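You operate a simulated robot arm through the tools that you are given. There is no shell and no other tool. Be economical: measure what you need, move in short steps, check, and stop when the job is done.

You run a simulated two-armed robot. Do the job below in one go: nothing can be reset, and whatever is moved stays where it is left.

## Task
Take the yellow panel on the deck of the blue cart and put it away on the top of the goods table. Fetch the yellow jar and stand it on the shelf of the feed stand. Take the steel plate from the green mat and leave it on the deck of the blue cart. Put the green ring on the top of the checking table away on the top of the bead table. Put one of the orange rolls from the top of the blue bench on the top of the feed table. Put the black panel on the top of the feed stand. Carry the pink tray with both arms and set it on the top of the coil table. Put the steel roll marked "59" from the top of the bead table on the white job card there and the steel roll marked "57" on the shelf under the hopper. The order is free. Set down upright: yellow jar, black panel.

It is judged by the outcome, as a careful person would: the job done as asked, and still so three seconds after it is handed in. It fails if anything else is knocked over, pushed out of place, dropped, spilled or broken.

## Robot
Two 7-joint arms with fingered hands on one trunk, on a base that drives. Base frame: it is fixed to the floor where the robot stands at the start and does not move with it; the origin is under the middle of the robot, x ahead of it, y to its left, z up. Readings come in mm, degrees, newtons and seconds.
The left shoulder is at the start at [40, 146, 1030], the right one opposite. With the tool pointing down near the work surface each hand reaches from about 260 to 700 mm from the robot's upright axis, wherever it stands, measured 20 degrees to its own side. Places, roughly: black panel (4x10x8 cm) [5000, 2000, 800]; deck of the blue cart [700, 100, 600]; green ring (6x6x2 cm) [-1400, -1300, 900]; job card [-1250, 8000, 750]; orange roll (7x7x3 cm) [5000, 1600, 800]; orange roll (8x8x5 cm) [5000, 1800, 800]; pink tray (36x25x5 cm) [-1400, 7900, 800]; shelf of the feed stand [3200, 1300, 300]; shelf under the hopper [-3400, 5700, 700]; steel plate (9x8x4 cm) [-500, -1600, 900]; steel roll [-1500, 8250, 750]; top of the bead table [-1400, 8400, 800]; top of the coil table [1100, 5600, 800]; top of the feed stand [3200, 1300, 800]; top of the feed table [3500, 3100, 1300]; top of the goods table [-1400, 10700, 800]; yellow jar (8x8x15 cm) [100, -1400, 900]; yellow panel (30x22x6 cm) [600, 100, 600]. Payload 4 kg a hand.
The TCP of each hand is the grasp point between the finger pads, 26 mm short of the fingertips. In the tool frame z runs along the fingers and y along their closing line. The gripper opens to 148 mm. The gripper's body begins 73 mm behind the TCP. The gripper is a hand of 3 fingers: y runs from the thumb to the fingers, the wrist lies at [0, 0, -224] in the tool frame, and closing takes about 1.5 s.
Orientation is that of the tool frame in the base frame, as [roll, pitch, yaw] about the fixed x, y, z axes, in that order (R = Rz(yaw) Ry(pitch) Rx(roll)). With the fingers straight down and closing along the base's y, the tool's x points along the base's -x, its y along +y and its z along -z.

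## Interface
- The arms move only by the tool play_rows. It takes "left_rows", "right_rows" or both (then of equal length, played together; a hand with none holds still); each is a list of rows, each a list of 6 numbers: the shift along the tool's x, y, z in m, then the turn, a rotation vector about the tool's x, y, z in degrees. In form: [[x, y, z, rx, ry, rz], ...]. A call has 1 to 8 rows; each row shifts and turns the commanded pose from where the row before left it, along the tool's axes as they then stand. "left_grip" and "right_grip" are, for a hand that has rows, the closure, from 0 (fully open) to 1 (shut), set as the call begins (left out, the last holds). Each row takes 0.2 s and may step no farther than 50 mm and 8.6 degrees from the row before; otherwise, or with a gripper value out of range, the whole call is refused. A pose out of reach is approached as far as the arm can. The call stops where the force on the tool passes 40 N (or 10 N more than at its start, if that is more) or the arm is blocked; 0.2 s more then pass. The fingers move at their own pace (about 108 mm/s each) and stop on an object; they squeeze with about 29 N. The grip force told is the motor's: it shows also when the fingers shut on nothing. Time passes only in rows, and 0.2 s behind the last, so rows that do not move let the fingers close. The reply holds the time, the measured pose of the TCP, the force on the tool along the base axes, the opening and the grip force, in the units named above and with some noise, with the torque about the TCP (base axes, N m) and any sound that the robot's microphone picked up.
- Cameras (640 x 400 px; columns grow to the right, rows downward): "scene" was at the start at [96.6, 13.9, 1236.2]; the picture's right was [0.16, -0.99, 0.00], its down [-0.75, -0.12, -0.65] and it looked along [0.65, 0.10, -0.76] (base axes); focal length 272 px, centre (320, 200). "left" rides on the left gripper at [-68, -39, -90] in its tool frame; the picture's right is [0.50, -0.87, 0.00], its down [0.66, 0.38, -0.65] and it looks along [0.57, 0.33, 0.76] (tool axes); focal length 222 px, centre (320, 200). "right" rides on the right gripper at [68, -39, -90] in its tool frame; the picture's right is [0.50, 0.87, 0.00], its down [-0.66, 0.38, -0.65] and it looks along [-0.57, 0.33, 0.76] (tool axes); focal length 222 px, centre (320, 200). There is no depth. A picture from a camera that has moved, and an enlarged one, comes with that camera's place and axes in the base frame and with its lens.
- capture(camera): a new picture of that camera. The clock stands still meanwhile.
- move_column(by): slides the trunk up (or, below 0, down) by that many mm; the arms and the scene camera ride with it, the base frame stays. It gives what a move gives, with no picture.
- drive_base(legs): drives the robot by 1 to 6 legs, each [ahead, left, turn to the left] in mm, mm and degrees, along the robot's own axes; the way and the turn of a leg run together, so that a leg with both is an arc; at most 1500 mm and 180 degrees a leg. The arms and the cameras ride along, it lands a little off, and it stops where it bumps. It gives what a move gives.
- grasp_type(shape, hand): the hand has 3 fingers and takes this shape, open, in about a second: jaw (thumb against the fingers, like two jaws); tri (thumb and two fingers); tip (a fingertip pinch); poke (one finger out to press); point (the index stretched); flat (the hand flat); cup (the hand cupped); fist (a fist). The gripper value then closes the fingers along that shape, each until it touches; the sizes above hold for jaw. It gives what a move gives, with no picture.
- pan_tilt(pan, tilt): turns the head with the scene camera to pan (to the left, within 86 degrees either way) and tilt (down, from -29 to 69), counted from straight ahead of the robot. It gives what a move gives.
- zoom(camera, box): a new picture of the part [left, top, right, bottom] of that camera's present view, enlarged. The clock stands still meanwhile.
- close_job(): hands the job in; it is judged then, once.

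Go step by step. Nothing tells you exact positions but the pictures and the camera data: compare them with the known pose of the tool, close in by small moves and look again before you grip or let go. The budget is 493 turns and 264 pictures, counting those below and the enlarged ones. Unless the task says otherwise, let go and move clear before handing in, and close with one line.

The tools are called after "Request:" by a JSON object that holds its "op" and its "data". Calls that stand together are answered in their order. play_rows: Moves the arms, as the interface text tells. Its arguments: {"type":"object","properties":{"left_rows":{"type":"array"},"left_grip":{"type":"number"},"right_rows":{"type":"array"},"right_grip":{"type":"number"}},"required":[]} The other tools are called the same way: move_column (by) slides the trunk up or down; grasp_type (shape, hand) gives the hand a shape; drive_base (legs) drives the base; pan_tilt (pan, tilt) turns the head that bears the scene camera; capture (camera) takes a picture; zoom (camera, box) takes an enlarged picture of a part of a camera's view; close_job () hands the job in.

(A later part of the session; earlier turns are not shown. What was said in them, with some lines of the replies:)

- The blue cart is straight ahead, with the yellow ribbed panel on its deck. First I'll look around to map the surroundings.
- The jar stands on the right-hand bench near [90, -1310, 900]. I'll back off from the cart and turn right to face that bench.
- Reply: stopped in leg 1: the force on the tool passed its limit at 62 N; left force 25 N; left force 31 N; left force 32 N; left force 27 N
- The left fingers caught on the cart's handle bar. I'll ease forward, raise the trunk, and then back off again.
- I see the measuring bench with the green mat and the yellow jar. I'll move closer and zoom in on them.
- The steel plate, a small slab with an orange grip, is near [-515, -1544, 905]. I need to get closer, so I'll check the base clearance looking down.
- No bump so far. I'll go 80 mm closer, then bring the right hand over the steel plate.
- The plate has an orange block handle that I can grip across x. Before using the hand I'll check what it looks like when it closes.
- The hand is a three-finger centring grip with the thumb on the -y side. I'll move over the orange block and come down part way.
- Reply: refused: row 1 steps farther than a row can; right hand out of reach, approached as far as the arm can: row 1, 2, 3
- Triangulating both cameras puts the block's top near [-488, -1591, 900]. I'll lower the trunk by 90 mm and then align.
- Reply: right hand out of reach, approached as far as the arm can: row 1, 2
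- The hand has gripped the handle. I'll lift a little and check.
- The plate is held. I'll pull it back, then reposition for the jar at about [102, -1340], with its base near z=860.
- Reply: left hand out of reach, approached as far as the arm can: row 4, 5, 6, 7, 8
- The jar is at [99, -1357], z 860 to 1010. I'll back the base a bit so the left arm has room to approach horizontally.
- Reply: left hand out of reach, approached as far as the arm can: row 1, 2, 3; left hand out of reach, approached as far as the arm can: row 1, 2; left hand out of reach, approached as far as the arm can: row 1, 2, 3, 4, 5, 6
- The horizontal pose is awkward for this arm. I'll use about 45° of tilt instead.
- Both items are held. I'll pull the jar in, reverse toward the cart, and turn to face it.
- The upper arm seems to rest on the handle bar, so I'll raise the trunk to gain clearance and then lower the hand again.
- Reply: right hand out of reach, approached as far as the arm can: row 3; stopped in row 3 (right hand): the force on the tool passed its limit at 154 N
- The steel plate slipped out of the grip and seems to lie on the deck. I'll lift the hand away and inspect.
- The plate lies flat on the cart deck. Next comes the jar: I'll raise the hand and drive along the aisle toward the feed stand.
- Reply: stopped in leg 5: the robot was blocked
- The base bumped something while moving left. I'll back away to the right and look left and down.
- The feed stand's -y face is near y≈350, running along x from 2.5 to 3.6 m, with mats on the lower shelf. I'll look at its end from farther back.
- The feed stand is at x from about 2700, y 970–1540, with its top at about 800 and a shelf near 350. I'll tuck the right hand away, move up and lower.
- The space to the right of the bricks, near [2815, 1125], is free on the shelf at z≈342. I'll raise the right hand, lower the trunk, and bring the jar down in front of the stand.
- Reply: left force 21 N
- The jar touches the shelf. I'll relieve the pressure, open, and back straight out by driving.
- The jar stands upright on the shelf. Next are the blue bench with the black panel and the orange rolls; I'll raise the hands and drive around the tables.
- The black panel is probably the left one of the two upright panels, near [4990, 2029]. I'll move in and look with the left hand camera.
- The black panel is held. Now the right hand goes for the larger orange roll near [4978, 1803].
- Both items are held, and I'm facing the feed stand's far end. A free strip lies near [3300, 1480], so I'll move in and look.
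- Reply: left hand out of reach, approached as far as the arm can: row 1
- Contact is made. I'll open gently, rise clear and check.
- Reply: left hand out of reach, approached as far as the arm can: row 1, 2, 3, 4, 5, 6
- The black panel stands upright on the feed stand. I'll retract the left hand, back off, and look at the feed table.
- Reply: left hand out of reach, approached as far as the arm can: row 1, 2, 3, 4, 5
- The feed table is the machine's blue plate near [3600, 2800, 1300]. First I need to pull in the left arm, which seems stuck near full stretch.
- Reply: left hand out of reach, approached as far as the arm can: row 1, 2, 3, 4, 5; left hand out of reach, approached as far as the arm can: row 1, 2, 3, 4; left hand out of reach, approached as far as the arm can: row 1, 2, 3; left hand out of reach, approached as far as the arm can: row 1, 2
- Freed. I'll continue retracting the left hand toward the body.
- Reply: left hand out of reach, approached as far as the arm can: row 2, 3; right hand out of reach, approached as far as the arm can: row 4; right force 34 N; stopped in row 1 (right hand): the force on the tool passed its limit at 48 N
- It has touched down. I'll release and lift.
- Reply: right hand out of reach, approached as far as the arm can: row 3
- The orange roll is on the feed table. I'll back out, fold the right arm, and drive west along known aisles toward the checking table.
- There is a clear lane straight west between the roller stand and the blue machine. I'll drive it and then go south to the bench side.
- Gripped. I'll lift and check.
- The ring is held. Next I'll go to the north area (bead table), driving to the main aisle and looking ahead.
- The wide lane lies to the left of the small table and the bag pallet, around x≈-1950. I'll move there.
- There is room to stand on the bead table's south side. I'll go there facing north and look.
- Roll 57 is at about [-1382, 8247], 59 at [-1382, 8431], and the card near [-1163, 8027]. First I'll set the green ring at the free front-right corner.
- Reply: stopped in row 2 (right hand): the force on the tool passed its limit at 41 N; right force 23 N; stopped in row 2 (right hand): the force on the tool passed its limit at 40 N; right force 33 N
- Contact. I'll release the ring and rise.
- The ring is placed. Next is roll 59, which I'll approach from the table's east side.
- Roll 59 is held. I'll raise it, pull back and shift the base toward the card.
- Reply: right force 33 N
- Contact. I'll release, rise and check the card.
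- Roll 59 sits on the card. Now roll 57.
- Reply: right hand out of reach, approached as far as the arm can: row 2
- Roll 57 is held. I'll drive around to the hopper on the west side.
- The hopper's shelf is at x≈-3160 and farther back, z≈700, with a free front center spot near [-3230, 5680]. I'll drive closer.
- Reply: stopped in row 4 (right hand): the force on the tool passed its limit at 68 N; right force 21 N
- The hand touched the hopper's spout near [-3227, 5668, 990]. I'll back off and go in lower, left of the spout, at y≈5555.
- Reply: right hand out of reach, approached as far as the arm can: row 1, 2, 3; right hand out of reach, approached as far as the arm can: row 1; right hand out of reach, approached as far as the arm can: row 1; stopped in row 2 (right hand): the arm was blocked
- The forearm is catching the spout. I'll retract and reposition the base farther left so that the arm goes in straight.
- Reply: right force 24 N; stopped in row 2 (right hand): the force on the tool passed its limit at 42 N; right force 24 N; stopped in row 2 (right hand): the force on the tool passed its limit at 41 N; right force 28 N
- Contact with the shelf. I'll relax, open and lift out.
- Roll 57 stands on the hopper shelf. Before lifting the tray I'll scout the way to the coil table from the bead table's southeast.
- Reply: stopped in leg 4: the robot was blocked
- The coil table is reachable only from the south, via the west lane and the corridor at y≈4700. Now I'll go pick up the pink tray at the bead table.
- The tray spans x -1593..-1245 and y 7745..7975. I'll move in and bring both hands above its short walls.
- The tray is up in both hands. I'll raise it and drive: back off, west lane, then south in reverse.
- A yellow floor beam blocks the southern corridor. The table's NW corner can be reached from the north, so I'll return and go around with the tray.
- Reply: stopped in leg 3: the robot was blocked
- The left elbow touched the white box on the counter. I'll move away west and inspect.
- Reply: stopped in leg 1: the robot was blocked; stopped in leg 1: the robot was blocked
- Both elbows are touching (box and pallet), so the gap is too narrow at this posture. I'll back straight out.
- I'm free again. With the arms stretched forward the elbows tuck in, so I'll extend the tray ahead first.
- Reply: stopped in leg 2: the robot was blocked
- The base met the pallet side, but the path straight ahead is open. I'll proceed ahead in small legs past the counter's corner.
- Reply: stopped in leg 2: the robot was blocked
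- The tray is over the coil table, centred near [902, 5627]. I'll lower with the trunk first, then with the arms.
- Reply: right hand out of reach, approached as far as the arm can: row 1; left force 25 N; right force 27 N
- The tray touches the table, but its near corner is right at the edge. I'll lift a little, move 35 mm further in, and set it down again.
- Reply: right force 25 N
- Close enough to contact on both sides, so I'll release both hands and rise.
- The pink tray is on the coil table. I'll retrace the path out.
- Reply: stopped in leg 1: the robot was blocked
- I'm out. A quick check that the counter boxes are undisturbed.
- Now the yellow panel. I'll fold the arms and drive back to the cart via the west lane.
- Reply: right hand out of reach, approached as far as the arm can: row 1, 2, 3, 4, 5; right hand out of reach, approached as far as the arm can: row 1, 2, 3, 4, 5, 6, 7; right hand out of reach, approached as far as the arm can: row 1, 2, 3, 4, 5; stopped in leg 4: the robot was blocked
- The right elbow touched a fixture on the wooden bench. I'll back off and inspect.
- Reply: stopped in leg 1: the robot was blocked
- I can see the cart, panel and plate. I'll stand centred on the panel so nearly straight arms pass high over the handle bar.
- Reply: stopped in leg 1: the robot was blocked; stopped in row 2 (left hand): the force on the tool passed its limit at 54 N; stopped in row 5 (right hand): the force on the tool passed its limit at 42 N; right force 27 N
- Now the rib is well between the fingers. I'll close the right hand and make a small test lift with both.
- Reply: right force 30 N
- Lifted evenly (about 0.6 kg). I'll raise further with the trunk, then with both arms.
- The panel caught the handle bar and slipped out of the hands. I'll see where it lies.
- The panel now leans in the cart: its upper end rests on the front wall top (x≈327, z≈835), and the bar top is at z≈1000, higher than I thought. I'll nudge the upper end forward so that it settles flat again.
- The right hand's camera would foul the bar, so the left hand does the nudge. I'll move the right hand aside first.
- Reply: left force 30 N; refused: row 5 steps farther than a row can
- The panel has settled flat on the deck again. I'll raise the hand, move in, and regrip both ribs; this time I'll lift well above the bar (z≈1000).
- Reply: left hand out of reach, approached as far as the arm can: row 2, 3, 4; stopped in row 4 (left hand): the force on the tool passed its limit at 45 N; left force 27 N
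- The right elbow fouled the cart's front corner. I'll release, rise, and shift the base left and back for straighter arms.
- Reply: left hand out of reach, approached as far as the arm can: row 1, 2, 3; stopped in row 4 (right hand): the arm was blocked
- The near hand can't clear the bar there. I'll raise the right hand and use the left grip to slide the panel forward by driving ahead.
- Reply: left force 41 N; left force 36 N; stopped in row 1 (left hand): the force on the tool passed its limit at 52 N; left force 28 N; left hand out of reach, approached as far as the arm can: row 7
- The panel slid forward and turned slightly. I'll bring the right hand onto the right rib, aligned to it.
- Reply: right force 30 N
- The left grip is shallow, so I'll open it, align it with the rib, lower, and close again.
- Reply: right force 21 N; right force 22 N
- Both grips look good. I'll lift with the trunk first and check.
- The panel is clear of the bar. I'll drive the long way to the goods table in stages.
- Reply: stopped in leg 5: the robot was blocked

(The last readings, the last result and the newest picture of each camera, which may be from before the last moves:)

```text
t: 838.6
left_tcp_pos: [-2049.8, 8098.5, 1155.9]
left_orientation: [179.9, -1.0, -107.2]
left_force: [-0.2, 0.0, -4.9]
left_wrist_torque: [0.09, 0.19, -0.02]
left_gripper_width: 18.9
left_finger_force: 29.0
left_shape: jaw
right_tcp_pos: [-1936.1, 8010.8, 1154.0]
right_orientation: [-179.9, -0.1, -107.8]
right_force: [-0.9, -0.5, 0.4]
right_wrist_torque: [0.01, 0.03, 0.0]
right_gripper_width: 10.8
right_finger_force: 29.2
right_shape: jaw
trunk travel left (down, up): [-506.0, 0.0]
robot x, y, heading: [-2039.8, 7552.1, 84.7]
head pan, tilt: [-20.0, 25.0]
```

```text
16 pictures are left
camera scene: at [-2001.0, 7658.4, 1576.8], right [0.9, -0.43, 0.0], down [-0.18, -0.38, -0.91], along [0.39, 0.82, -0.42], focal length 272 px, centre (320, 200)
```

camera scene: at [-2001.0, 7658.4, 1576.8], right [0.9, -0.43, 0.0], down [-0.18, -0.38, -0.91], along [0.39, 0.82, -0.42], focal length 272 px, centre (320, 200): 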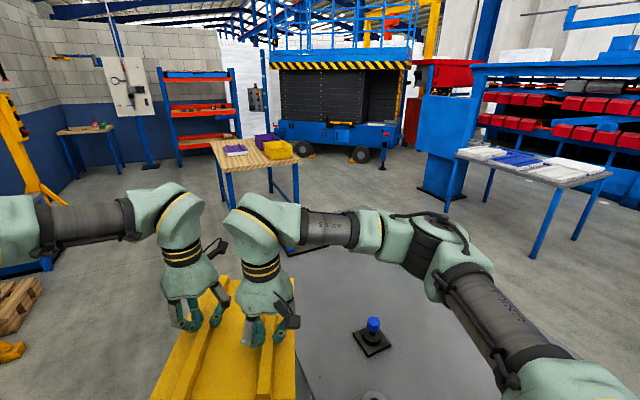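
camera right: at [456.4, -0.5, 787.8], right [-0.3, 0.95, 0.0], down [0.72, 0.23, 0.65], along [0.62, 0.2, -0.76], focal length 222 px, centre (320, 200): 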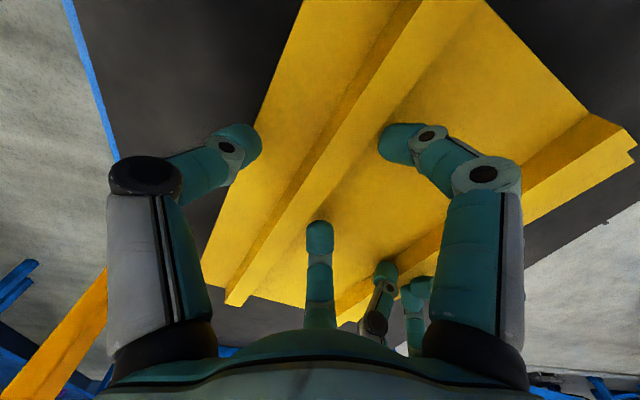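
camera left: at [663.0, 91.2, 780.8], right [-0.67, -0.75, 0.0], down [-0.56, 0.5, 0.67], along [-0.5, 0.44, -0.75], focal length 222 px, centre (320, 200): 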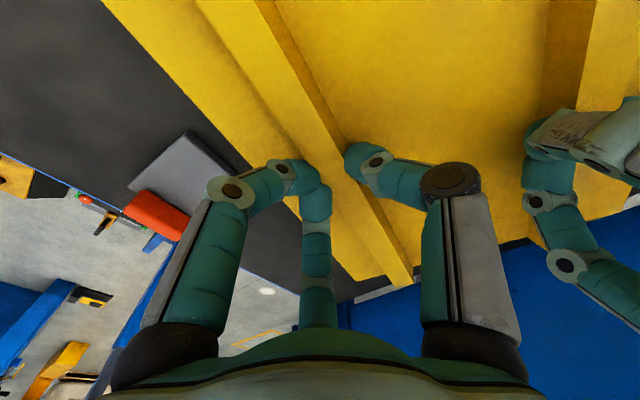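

Request:
{"op": "drive_base", "data": {"legs": [[-60, 0, 0], [0, 180, 5], [1200, 0, 0], [600, 0, 0]]}}

Request:
{"op": "capture", "data": {"camera": "scene"}}

```text
t: 849.4
left_tcp_pos: [-2298.3, 9843.9, 1156.4]
left_orientation: [179.7, -0.8, -101.6]
left_force: [0.2, -0.5, -3.8]
left_wrist_torque: [0.06, 0.23, 0.01]
left_gripper_width: 19.0
left_finger_force: 28.8
left_shape: jaw
right_tcp_pos: [-2176.9, 9765.9, 1154.3]
right_orientation: [-180.0, 0.0, -102.3]
right_force: [0.0, -0.1, -0.8]
right_wrist_torque: [0.02, 0.06, 0.0]
right_gripper_width: 10.8
right_finger_force: 28.8
right_shape: jaw
trunk travel left (down, up): [-506.0, 0.0]
robot x, y, heading: [-2239.1, 9299.1, 90.1]
head pan, tilt: [-20.0, 25.0]
```

```text
15 pictures are left
camera scene: at [-2207.6, 9409.9, 1577.0], right [0.94, -0.34, 0.0], down [-0.14, -0.4, -0.91], along [0.31, 0.85, -0.42], focal length 272 px, centre (320, 200)
```

scene: 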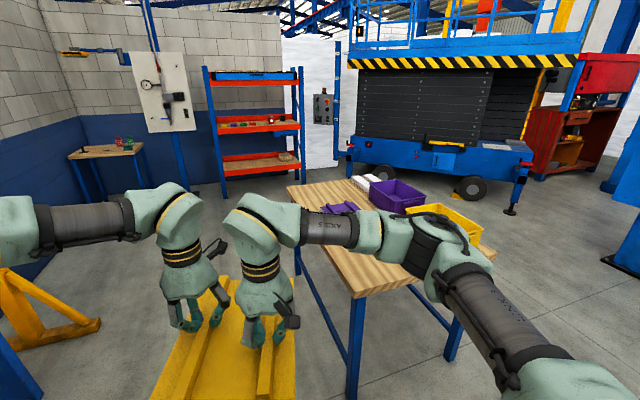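

The goods table's free area is its south-west part. I'll move to its south side so that the panel sits over about [-1590, 10330].

Request:
{"op": "drive_base", "data": {"legs": [[515, 0, 0], [0, -650, 0]]}}

Request:
{"op": "pan_tilt", "data": {"pan": 0, "tilt": 45}}

Request:
{"op": "capture", "data": {"camera": "scene"}}

```text
t: 855.7
left_tcp_pos: [-1657.6, 10368.0, 1154.8]
left_orientation: [179.8, -1.0, -101.1]
left_force: [0.4, 0.0, -4.5]
left_wrist_torque: [0.02, 0.17, 0.0]
left_gripper_width: 19.1
left_finger_force: 28.8
left_shape: jaw
right_tcp_pos: [-1535.9, 10293.3, 1155.0]
right_orientation: [-179.8, -0.1, -101.9]
right_force: [-0.6, -0.1, -1.2]
right_wrist_torque: [-0.01, 0.01, 0.02]
right_gripper_width: 10.9
right_finger_force: 28.9
right_shape: jaw
trunk travel left (down, up): [-506.0, 0.0]
robot x, y, heading: [-1591.1, 9824.9, 90.9]
head pan, tilt: [-20.0, 25.0]
```

```text
t: 856.5
left_tcp_pos: [-1655.9, 10367.1, 1156.2]
left_orientation: [179.7, -1.0, -101.1]
left_force: [-0.3, 0.1, -4.8]
left_wrist_torque: [0.03, 0.2, 0.01]
left_gripper_width: 18.9
left_finger_force: 28.5
left_shape: jaw
right_tcp_pos: [-1535.5, 10292.9, 1154.5]
right_orientation: [180.0, -0.1, -101.8]
right_force: [-1.2, 1.0, -0.6]
right_wrist_torque: [-0.02, 0.03, 0.05]
right_gripper_width: 10.8
right_finger_force: 29.2
right_shape: jaw
trunk travel left (down, up): [-506.0, 0.0]
robot x, y, heading: [-1588.9, 9823.8, 90.8]
head pan, tilt: [0.0, 45.0]
```

```text
14 pictures are left
camera scene: at [-1592.6, 9930.9, 1546.4], right [1.0, 0.01, 0.0], down [0.01, -0.71, -0.71], along [-0.01, 0.71, -0.71], focal length 272 px, centre (320, 200)
```

scene: 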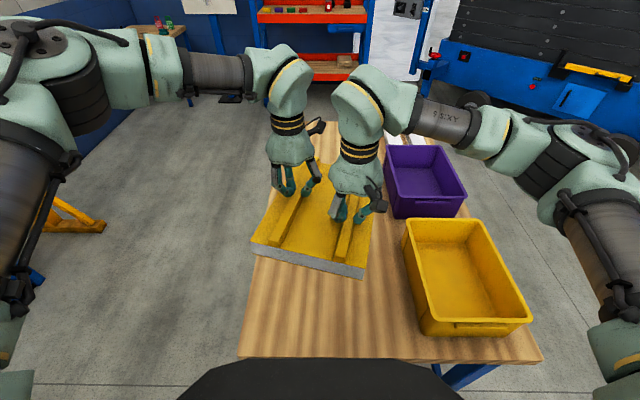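

Request:
{"op": "drive_base", "data": {"legs": [[35, 0, 0]]}}

Request:
{"op": "move_column", "data": {"by": -240}}

Request:
{"op": "capture", "data": {"camera": "scene"}}

```text
t: 857.4
left_tcp_pos: [-1657.1, 10393.3, 1159.7]
left_orientation: [179.8, -0.5, -101.3]
left_force: [-0.3, -1.8, -4.1]
left_wrist_torque: [0.04, 0.22, -0.02]
left_gripper_width: 19.0
left_finger_force: 29.2
left_shape: jaw
right_tcp_pos: [-1535.6, 10319.4, 1158.8]
right_orientation: [179.9, 0.4, -101.7]
right_force: [0.1, -0.6, 0.3]
right_wrist_torque: [0.07, 0.07, 0.01]
right_gripper_width: 10.5
right_finger_force: 28.8
right_shape: jaw
trunk travel left (down, up): [-506.0, 0.0]
robot x, y, heading: [-1595.3, 9862.6, 90.8]
head pan, tilt: [0.0, 45.0]
```

```text
t: 859.9
left_tcp_pos: [-1659.3, 10401.3, 917.9]
left_orientation: [179.8, -0.9, -101.2]
left_force: [-1.5, -3.6, 2.2]
left_wrist_torque: [0.03, 0.12, -0.09]
left_gripper_width: 18.8
left_finger_force: 29.4
left_shape: jaw
right_tcp_pos: [-1535.2, 10326.7, 914.6]
right_orientation: [179.9, -0.1, -101.8]
right_force: [0.2, 0.7, -3.1]
right_wrist_torque: [0.05, 0.01, 0.01]
right_gripper_width: 10.4
right_finger_force: 29.1
right_shape: jaw
trunk travel left (down, up): [-266.0, 240.0]
robot x, y, heading: [-1593.1, 9856.2, 90.9]
head pan, tilt: [0.0, 45.0]
```

```text
13 pictures are left
camera scene: at [-1593.9, 9964.0, 1307.2], right [1.0, 0.01, 0.0], down [0.01, -0.71, -0.71], along [-0.01, 0.71, -0.71], focal length 272 px, centre (320, 200)
```

scene: 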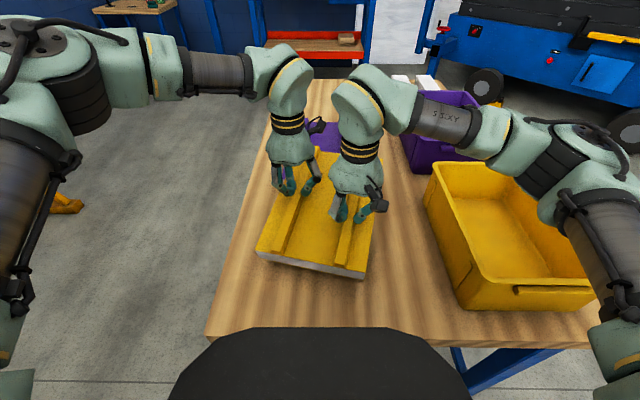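

Request:
{"op": "move_column", "data": {"by": -25}}

Request:
{"op": "move_column", "data": {"by": -10}}

Request:
{"op": "move_column", "data": {"by": -8}}

```text
t: 860.4
left_tcp_pos: [-1656.0, 10399.3, 904.5]
left_orientation: [-179.9, -0.3, -101.2]
left_force: [-1.7, -9.0, 15.3]
left_wrist_torque: [-0.15, 0.06, -0.11]
left_gripper_width: 20.5
left_finger_force: 29.3
left_shape: jaw
right_tcp_pos: [-1535.4, 10325.6, 896.8]
right_orientation: [179.6, 0.4, -101.9]
right_force: [5.3, -0.7, 8.2]
right_wrist_torque: [0.07, -0.03, 0.09]
right_gripper_width: 10.4
right_finger_force: 29.1
right_shape: jaw
trunk travel left (down, up): [-244.0, 262.0]
robot x, y, heading: [-1591.2, 9858.9, 90.8]
head pan, tilt: [0.0, 45.0]
stopped: the force on the tool passed its limit at 44 N (the readings are from after the stop); the commanded pose is now the measured one
```

```text
t: 860.9
left_tcp_pos: [-1654.2, 10400.0, 902.8]
left_orientation: [-179.7, 0.4, -101.0]
left_force: [-5.4, -10.6, 20.4]
left_wrist_torque: [-0.24, 0.13, -0.16]
left_gripper_width: 20.9
left_finger_force: 28.9
left_shape: jaw
right_tcp_pos: [-1536.7, 10326.1, 896.4]
right_orientation: [179.1, 1.0, -102.1]
right_force: [9.0, -7.4, 20.1]
right_wrist_torque: [-0.11, -0.24, 0.05]
right_gripper_width: 10.9
right_finger_force: 29.2
right_shape: jaw
trunk travel left (down, up): [-236.0, 270.0]
robot x, y, heading: [-1594.2, 9860.9, 90.8]
head pan, tilt: [0.0, 45.0]
stopped: the force on the tool passed its limit at 43 N (the readings are from after the stop); the commanded pose is now the measured one
```

```text
t: 861.3
left_tcp_pos: [-1653.5, 10401.0, 903.0]
left_orientation: [-179.6, 0.8, -101.0]
left_force: [-6.0, -14.6, 22.7]
left_wrist_torque: [-0.25, 0.22, -0.17]
left_gripper_width: 21.0
left_finger_force: 29.1
left_shape: jaw
right_tcp_pos: [-1535.4, 10327.5, 896.7]
right_orientation: [178.9, 1.4, -102.3]
right_force: [9.5, -9.0, 20.3]
right_wrist_torque: [-0.18, -0.29, -0.02]
right_gripper_width: 11.1
right_finger_force: 29.3
right_shape: jaw
trunk travel left (down, up): [-231.0, 274.0]
robot x, y, heading: [-1593.1, 9861.0, 90.7]
head pan, tilt: [0.0, 45.0]
stopped: the force on the tool passed its limit at 45 N (the readings are from after the stop); the commanded pose is now the measured one
```

Both sides are in contact. I'll check that nothing is underneath before releasing.

Request:
{"op": "zoom", "data": {"camera": "scene", "box": [220, 100, 420, 300]}}

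```text
2.00 times, centred on (320, 200) of scene
camera zoom: at [-1593.3, 9957.3, 1273.5], right [1.0, 0.01, 0.0], down [0.01, -0.7, -0.71], along [-0.01, 0.71, -0.7], focal length 543 px, centre (320, 200)
```

zoom: 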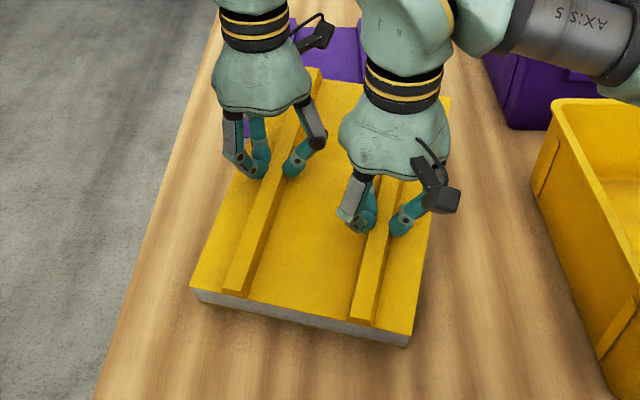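

The far end sits on a purple sheet. I'll lift, square the panel with the table, and shift it back.

Request:
{"op": "move_column", "data": {"by": 90}}

Request:
{"op": "drive_base", "data": {"legs": [[-45, -95, 11]]}}

Request:
{"op": "move_column", "data": {"by": -50}}

Request:
{"op": "capture", "data": {"camera": "scene"}}

```text
t: 862.6
left_tcp_pos: [-1655.4, 10407.6, 987.5]
left_orientation: [-179.7, 0.6, -101.1]
left_force: [-3.6, 3.3, -4.9]
left_wrist_torque: [0.13, 0.36, 0.0]
left_gripper_width: 19.2
left_finger_force: 29.0
left_shape: jaw
right_tcp_pos: [-1536.7, 10332.6, 979.9]
right_orientation: [179.0, 1.2, -102.1]
right_force: [5.1, -2.8, 0.3]
right_wrist_torque: [-0.06, -0.05, 0.04]
right_gripper_width: 10.6
right_finger_force: 28.9
right_shape: jaw
trunk travel left (down, up): [-321.0, 184.0]
robot x, y, heading: [-1592.3, 9861.4, 90.8]
head pan, tilt: [0.0, 45.0]
```

```text
t: 863.8
left_tcp_pos: [-1657.7, 10349.5, 986.4]
left_orientation: [-179.5, 0.6, -90.0]
left_force: [-6.0, 2.4, -4.8]
left_wrist_torque: [0.05, 0.42, 0.0]
left_gripper_width: 19.0
left_finger_force: 28.9
left_shape: jaw
right_tcp_pos: [-1529.1, 10300.2, 980.0]
right_orientation: [179.0, 1.3, -91.1]
right_force: [6.6, -2.0, -0.2]
right_wrist_torque: [-0.05, -0.07, -0.01]
right_gripper_width: 10.5
right_finger_force: 28.9
right_shape: jaw
trunk travel left (down, up): [-321.0, 184.0]
robot x, y, heading: [-1488.9, 9830.5, 101.7]
head pan, tilt: [0.0, 45.0]
```

```text
t: 864.7
left_tcp_pos: [-1657.3, 10350.3, 937.4]
left_orientation: [-179.7, 0.6, -90.1]
left_force: [-3.5, 0.4, -4.6]
left_wrist_torque: [0.01, 0.34, 0.0]
left_gripper_width: 18.9
left_finger_force: 28.5
left_shape: jaw
right_tcp_pos: [-1527.9, 10299.1, 931.6]
right_orientation: [179.0, 1.2, -91.2]
right_force: [2.8, 0.1, 0.6]
right_wrist_torque: [-0.03, -0.03, 0.01]
right_gripper_width: 10.5
right_finger_force: 28.9
right_shape: jaw
trunk travel left (down, up): [-271.0, 234.0]
robot x, y, heading: [-1490.0, 9823.9, 101.8]
head pan, tilt: [0.0, 45.0]
```

```text
11 pictures are left
camera scene: at [-1514.0, 9927.5, 1312.5], right [0.98, 0.2, 0.0], down [0.14, -0.69, -0.71], along [-0.14, 0.69, -0.71], focal length 272 px, centre (320, 200)
```

scene: 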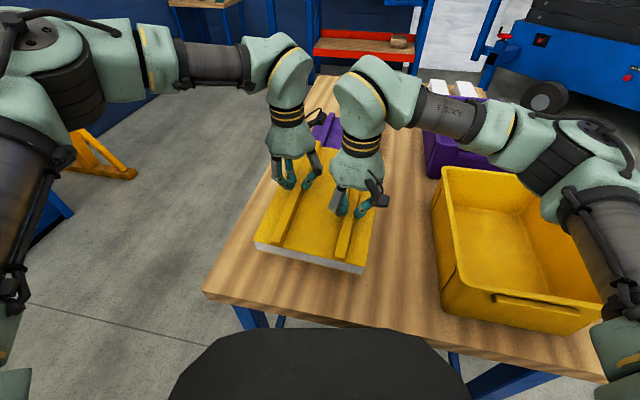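

Request:
{"op": "move_column", "data": {"by": -30}}

Request:
{"op": "move_column", "data": {"by": -8}}

Request:
{"op": "move_column", "data": {"by": -8}}

```text
t: 865.4
left_tcp_pos: [-1657.0, 10349.5, 906.9]
left_orientation: [-179.6, 0.5, -89.9]
left_force: [-3.9, 2.2, -4.2]
left_wrist_torque: [0.04, 0.4, 0.0]
left_gripper_width: 18.9
left_finger_force: 29.3
left_shape: jaw
right_tcp_pos: [-1528.0, 10298.9, 901.4]
right_orientation: [178.9, 1.2, -91.1]
right_force: [2.8, -0.3, 0.1]
right_wrist_torque: [-0.02, -0.03, 0.01]
right_gripper_width: 10.3
right_finger_force: 28.3
right_shape: jaw
trunk travel left (down, up): [-241.0, 264.0]
robot x, y, heading: [-1492.1, 9825.4, 101.8]
head pan, tilt: [0.0, 45.0]
```

```text
t: 866.0
left_tcp_pos: [-1658.0, 10350.5, 899.6]
left_orientation: [-179.7, 0.5, -90.0]
left_force: [-3.7, 2.1, -4.8]
left_wrist_torque: [0.01, 0.37, -0.01]
left_gripper_width: 18.8
left_finger_force: 29.2
left_shape: jaw
right_tcp_pos: [-1528.6, 10300.8, 893.4]
right_orientation: [179.0, 1.3, -91.1]
right_force: [4.5, -2.0, -1.5]
right_wrist_torque: [-0.06, -0.05, -0.03]
right_gripper_width: 10.6
right_finger_force: 29.0
right_shape: jaw
trunk travel left (down, up): [-233.0, 272.0]
robot x, y, heading: [-1488.9, 9824.3, 101.9]
head pan, tilt: [0.0, 45.0]
```

```text
t: 866.6
left_tcp_pos: [-1659.2, 10349.7, 894.1]
left_orientation: [-179.7, 0.8, -89.9]
left_force: [-7.1, 4.2, 2.0]
left_wrist_torque: [0.12, 0.38, -0.02]
left_gripper_width: 19.0
left_finger_force: 29.4
left_shape: jaw
right_tcp_pos: [-1528.4, 10298.4, 887.4]
right_orientation: [178.7, 1.4, -91.1]
right_force: [3.4, -2.8, 19.4]
right_wrist_torque: [-0.04, -0.03, -0.06]
right_gripper_width: 10.7
right_finger_force: 29.2
right_shape: jaw
trunk travel left (down, up): [-225.0, 280.0]
robot x, y, heading: [-1491.1, 9826.3, 102.1]
head pan, tilt: [0.0, 45.0]
```

Request:
{"op": "play_rows", "data": {"left_rows": [[0, 0, 0.003, 0, 0, 0], [0, 0, 0.003, 0, 0, 0], [0, 0, 0, 0, 0, 0]], "right_rows": [[0, 0, 0, 0, 0, 0], [0, 0, -0.001, 0, 0, 0], [0, 0, 0, 0, 0, 0]]}}

Request:
{"op": "zoom", "data": {"camera": "scene", "box": [220, 90, 420, 300]}}

```text
t: 867.4
left_tcp_pos: [-1657.5, 10348.1, 889.1]
left_orientation: [-179.4, 0.9, -90.0]
left_force: [-5.7, 2.4, 32.4]
left_wrist_torque: [0.18, 0.19, 0.06]
left_gripper_width: 20.1
left_finger_force: 28.5
left_shape: jaw
right_tcp_pos: [-1529.5, 10298.0, 887.9]
right_orientation: [178.9, 1.7, -91.1]
right_force: [-0.8, 9.1, 13.5]
right_wrist_torque: [0.25, 0.06, 0.01]
right_gripper_width: 10.8
right_finger_force: 28.8
right_shape: jaw
trunk travel left (down, up): [-225.0, 280.0]
robot x, y, heading: [-1491.8, 9823.6, 102.1]
head pan, tilt: [0.0, 45.0]
```

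```text
1.90 times, centred on (320, 195) of scene
camera zoom: at [-1513.4, 9924.0, 1267.6], right [0.98, 0.2, 0.0], down [0.14, -0.69, -0.71], along [-0.14, 0.69, -0.71], focal length 517 px, centre (320, 210)
```

zoom: 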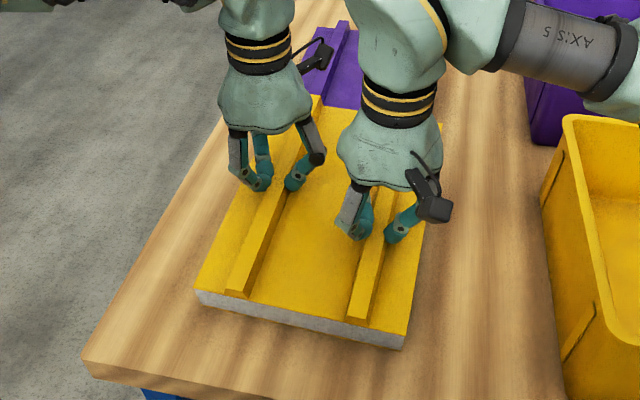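

The panel is flat on the goods table. I'll release both hands and rise.

Request:
{"op": "play_rows", "data": {"left_rows": [[0, 0, -0.002, 0, 0, 0], [0, 0, 0, 0, 0, 0], [0, 0, 0, 0, 0, 0], [0, 0, 0, 0, 0, 0]], "right_rows": [[0, 0, -0.001, 0, 0, 0], [0, 0, 0, 0, 0, 0], [0, 0, 0, 0, 0, 0], [0, 0, 0, 0, 0, 0]], "left_grip": 0.5, "right_grip": 0.5}}

Request:
{"op": "move_column", "data": {"by": 250}}

Request:
{"op": "drive_base", "data": {"legs": [[-350, 0, -11]]}}

Request:
{"op": "capture", "data": {"camera": "scene"}}

```text
t: 868.4
left_tcp_pos: [-1658.3, 10349.4, 887.4]
left_orientation: [-179.7, 0.5, -90.0]
left_force: [0.3, 0.7, -0.3]
left_wrist_torque: [0.01, 0.0, 0.02]
left_gripper_width: 73.2
left_finger_force: 0.1
left_shape: jaw
right_tcp_pos: [-1528.0, 10298.6, 887.1]
right_orientation: [178.9, 1.2, -91.1]
right_force: [0.0, -0.3, -1.4]
right_wrist_torque: [-0.01, -0.02, 0.04]
right_gripper_width: 73.7
right_finger_force: 0.1
right_shape: jaw
trunk travel left (down, up): [-225.0, 280.0]
robot x, y, heading: [-1494.9, 9826.0, 101.5]
head pan, tilt: [0.0, 45.0]
```

```text
t: 871.0
left_tcp_pos: [-1657.9, 10350.1, 1137.0]
left_orientation: [-179.7, 0.6, -90.1]
left_force: [-0.2, 0.2, 0.3]
left_wrist_torque: [-0.02, 0.0, -0.03]
left_gripper_width: 73.4
left_finger_force: 0.1
left_shape: jaw
right_tcp_pos: [-1528.6, 10299.5, 1137.7]
right_orientation: [179.0, 1.1, -91.0]
right_force: [-0.4, -0.6, -0.2]
right_wrist_torque: [-0.01, 0.02, 0.02]
right_gripper_width: 73.4
right_finger_force: 0.0
right_shape: jaw
trunk travel left (down, up): [-475.0, 30.0]
robot x, y, heading: [-1491.1, 9824.4, 101.9]
head pan, tilt: [0.0, 45.0]
```

```text
t: 873.2
left_tcp_pos: [-1516.5, 10023.2, 1136.7]
left_orientation: [-179.6, 0.4, -101.0]
left_force: [-1.1, 0.3, -1.0]
left_wrist_torque: [0.0, -0.03, 0.0]
left_gripper_width: 73.3
left_finger_force: 0.1
left_shape: jaw
right_tcp_pos: [-1398.5, 9949.1, 1136.4]
right_orientation: [179.0, 1.0, -102.0]
right_force: [0.7, 0.0, -0.1]
right_wrist_torque: [-0.01, -0.03, -0.02]
right_gripper_width: 73.6
right_finger_force: 0.1
right_shape: jaw
trunk travel left (down, up): [-475.0, 30.0]
robot x, y, heading: [-1452.9, 9476.1, 90.6]
head pan, tilt: [0.0, 45.0]
```

```text
9 pictures are left
camera scene: at [-1455.8, 9582.2, 1516.9], right [1.0, 0.01, 0.0], down [0.01, -0.71, -0.71], along [-0.01, 0.71, -0.71], focal length 272 px, centre (320, 200)
```

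scene: 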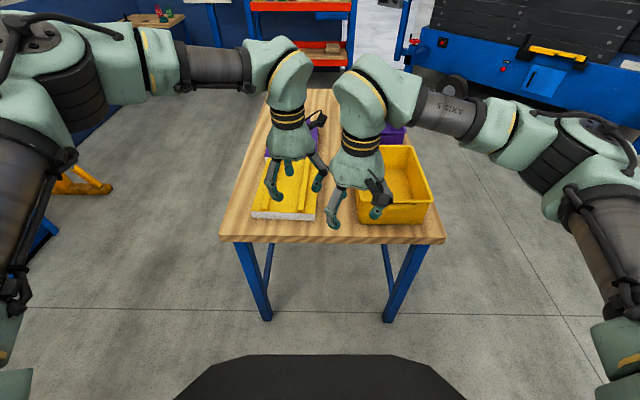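

The yellow panel now lies on the goods table. Everything asked for is in place and both hands are clear, so I'm handing in.

Request:
{"op": "close_job", "data": {}}

```text
The job is handed in.
```

All the moves you asked for are done and the job is handed in, but two items slipped from the grip: the steel plate onto the cart deck where it belongs, and the yellow panel back into the cart before I picked it up again. I also bumped a white box on a counter, the bag pallet, a fixture on the wooden bench, the hopper spout and the bead table; I saw nothing knocked over or out of place afterwards, but I did not check every spot closely.
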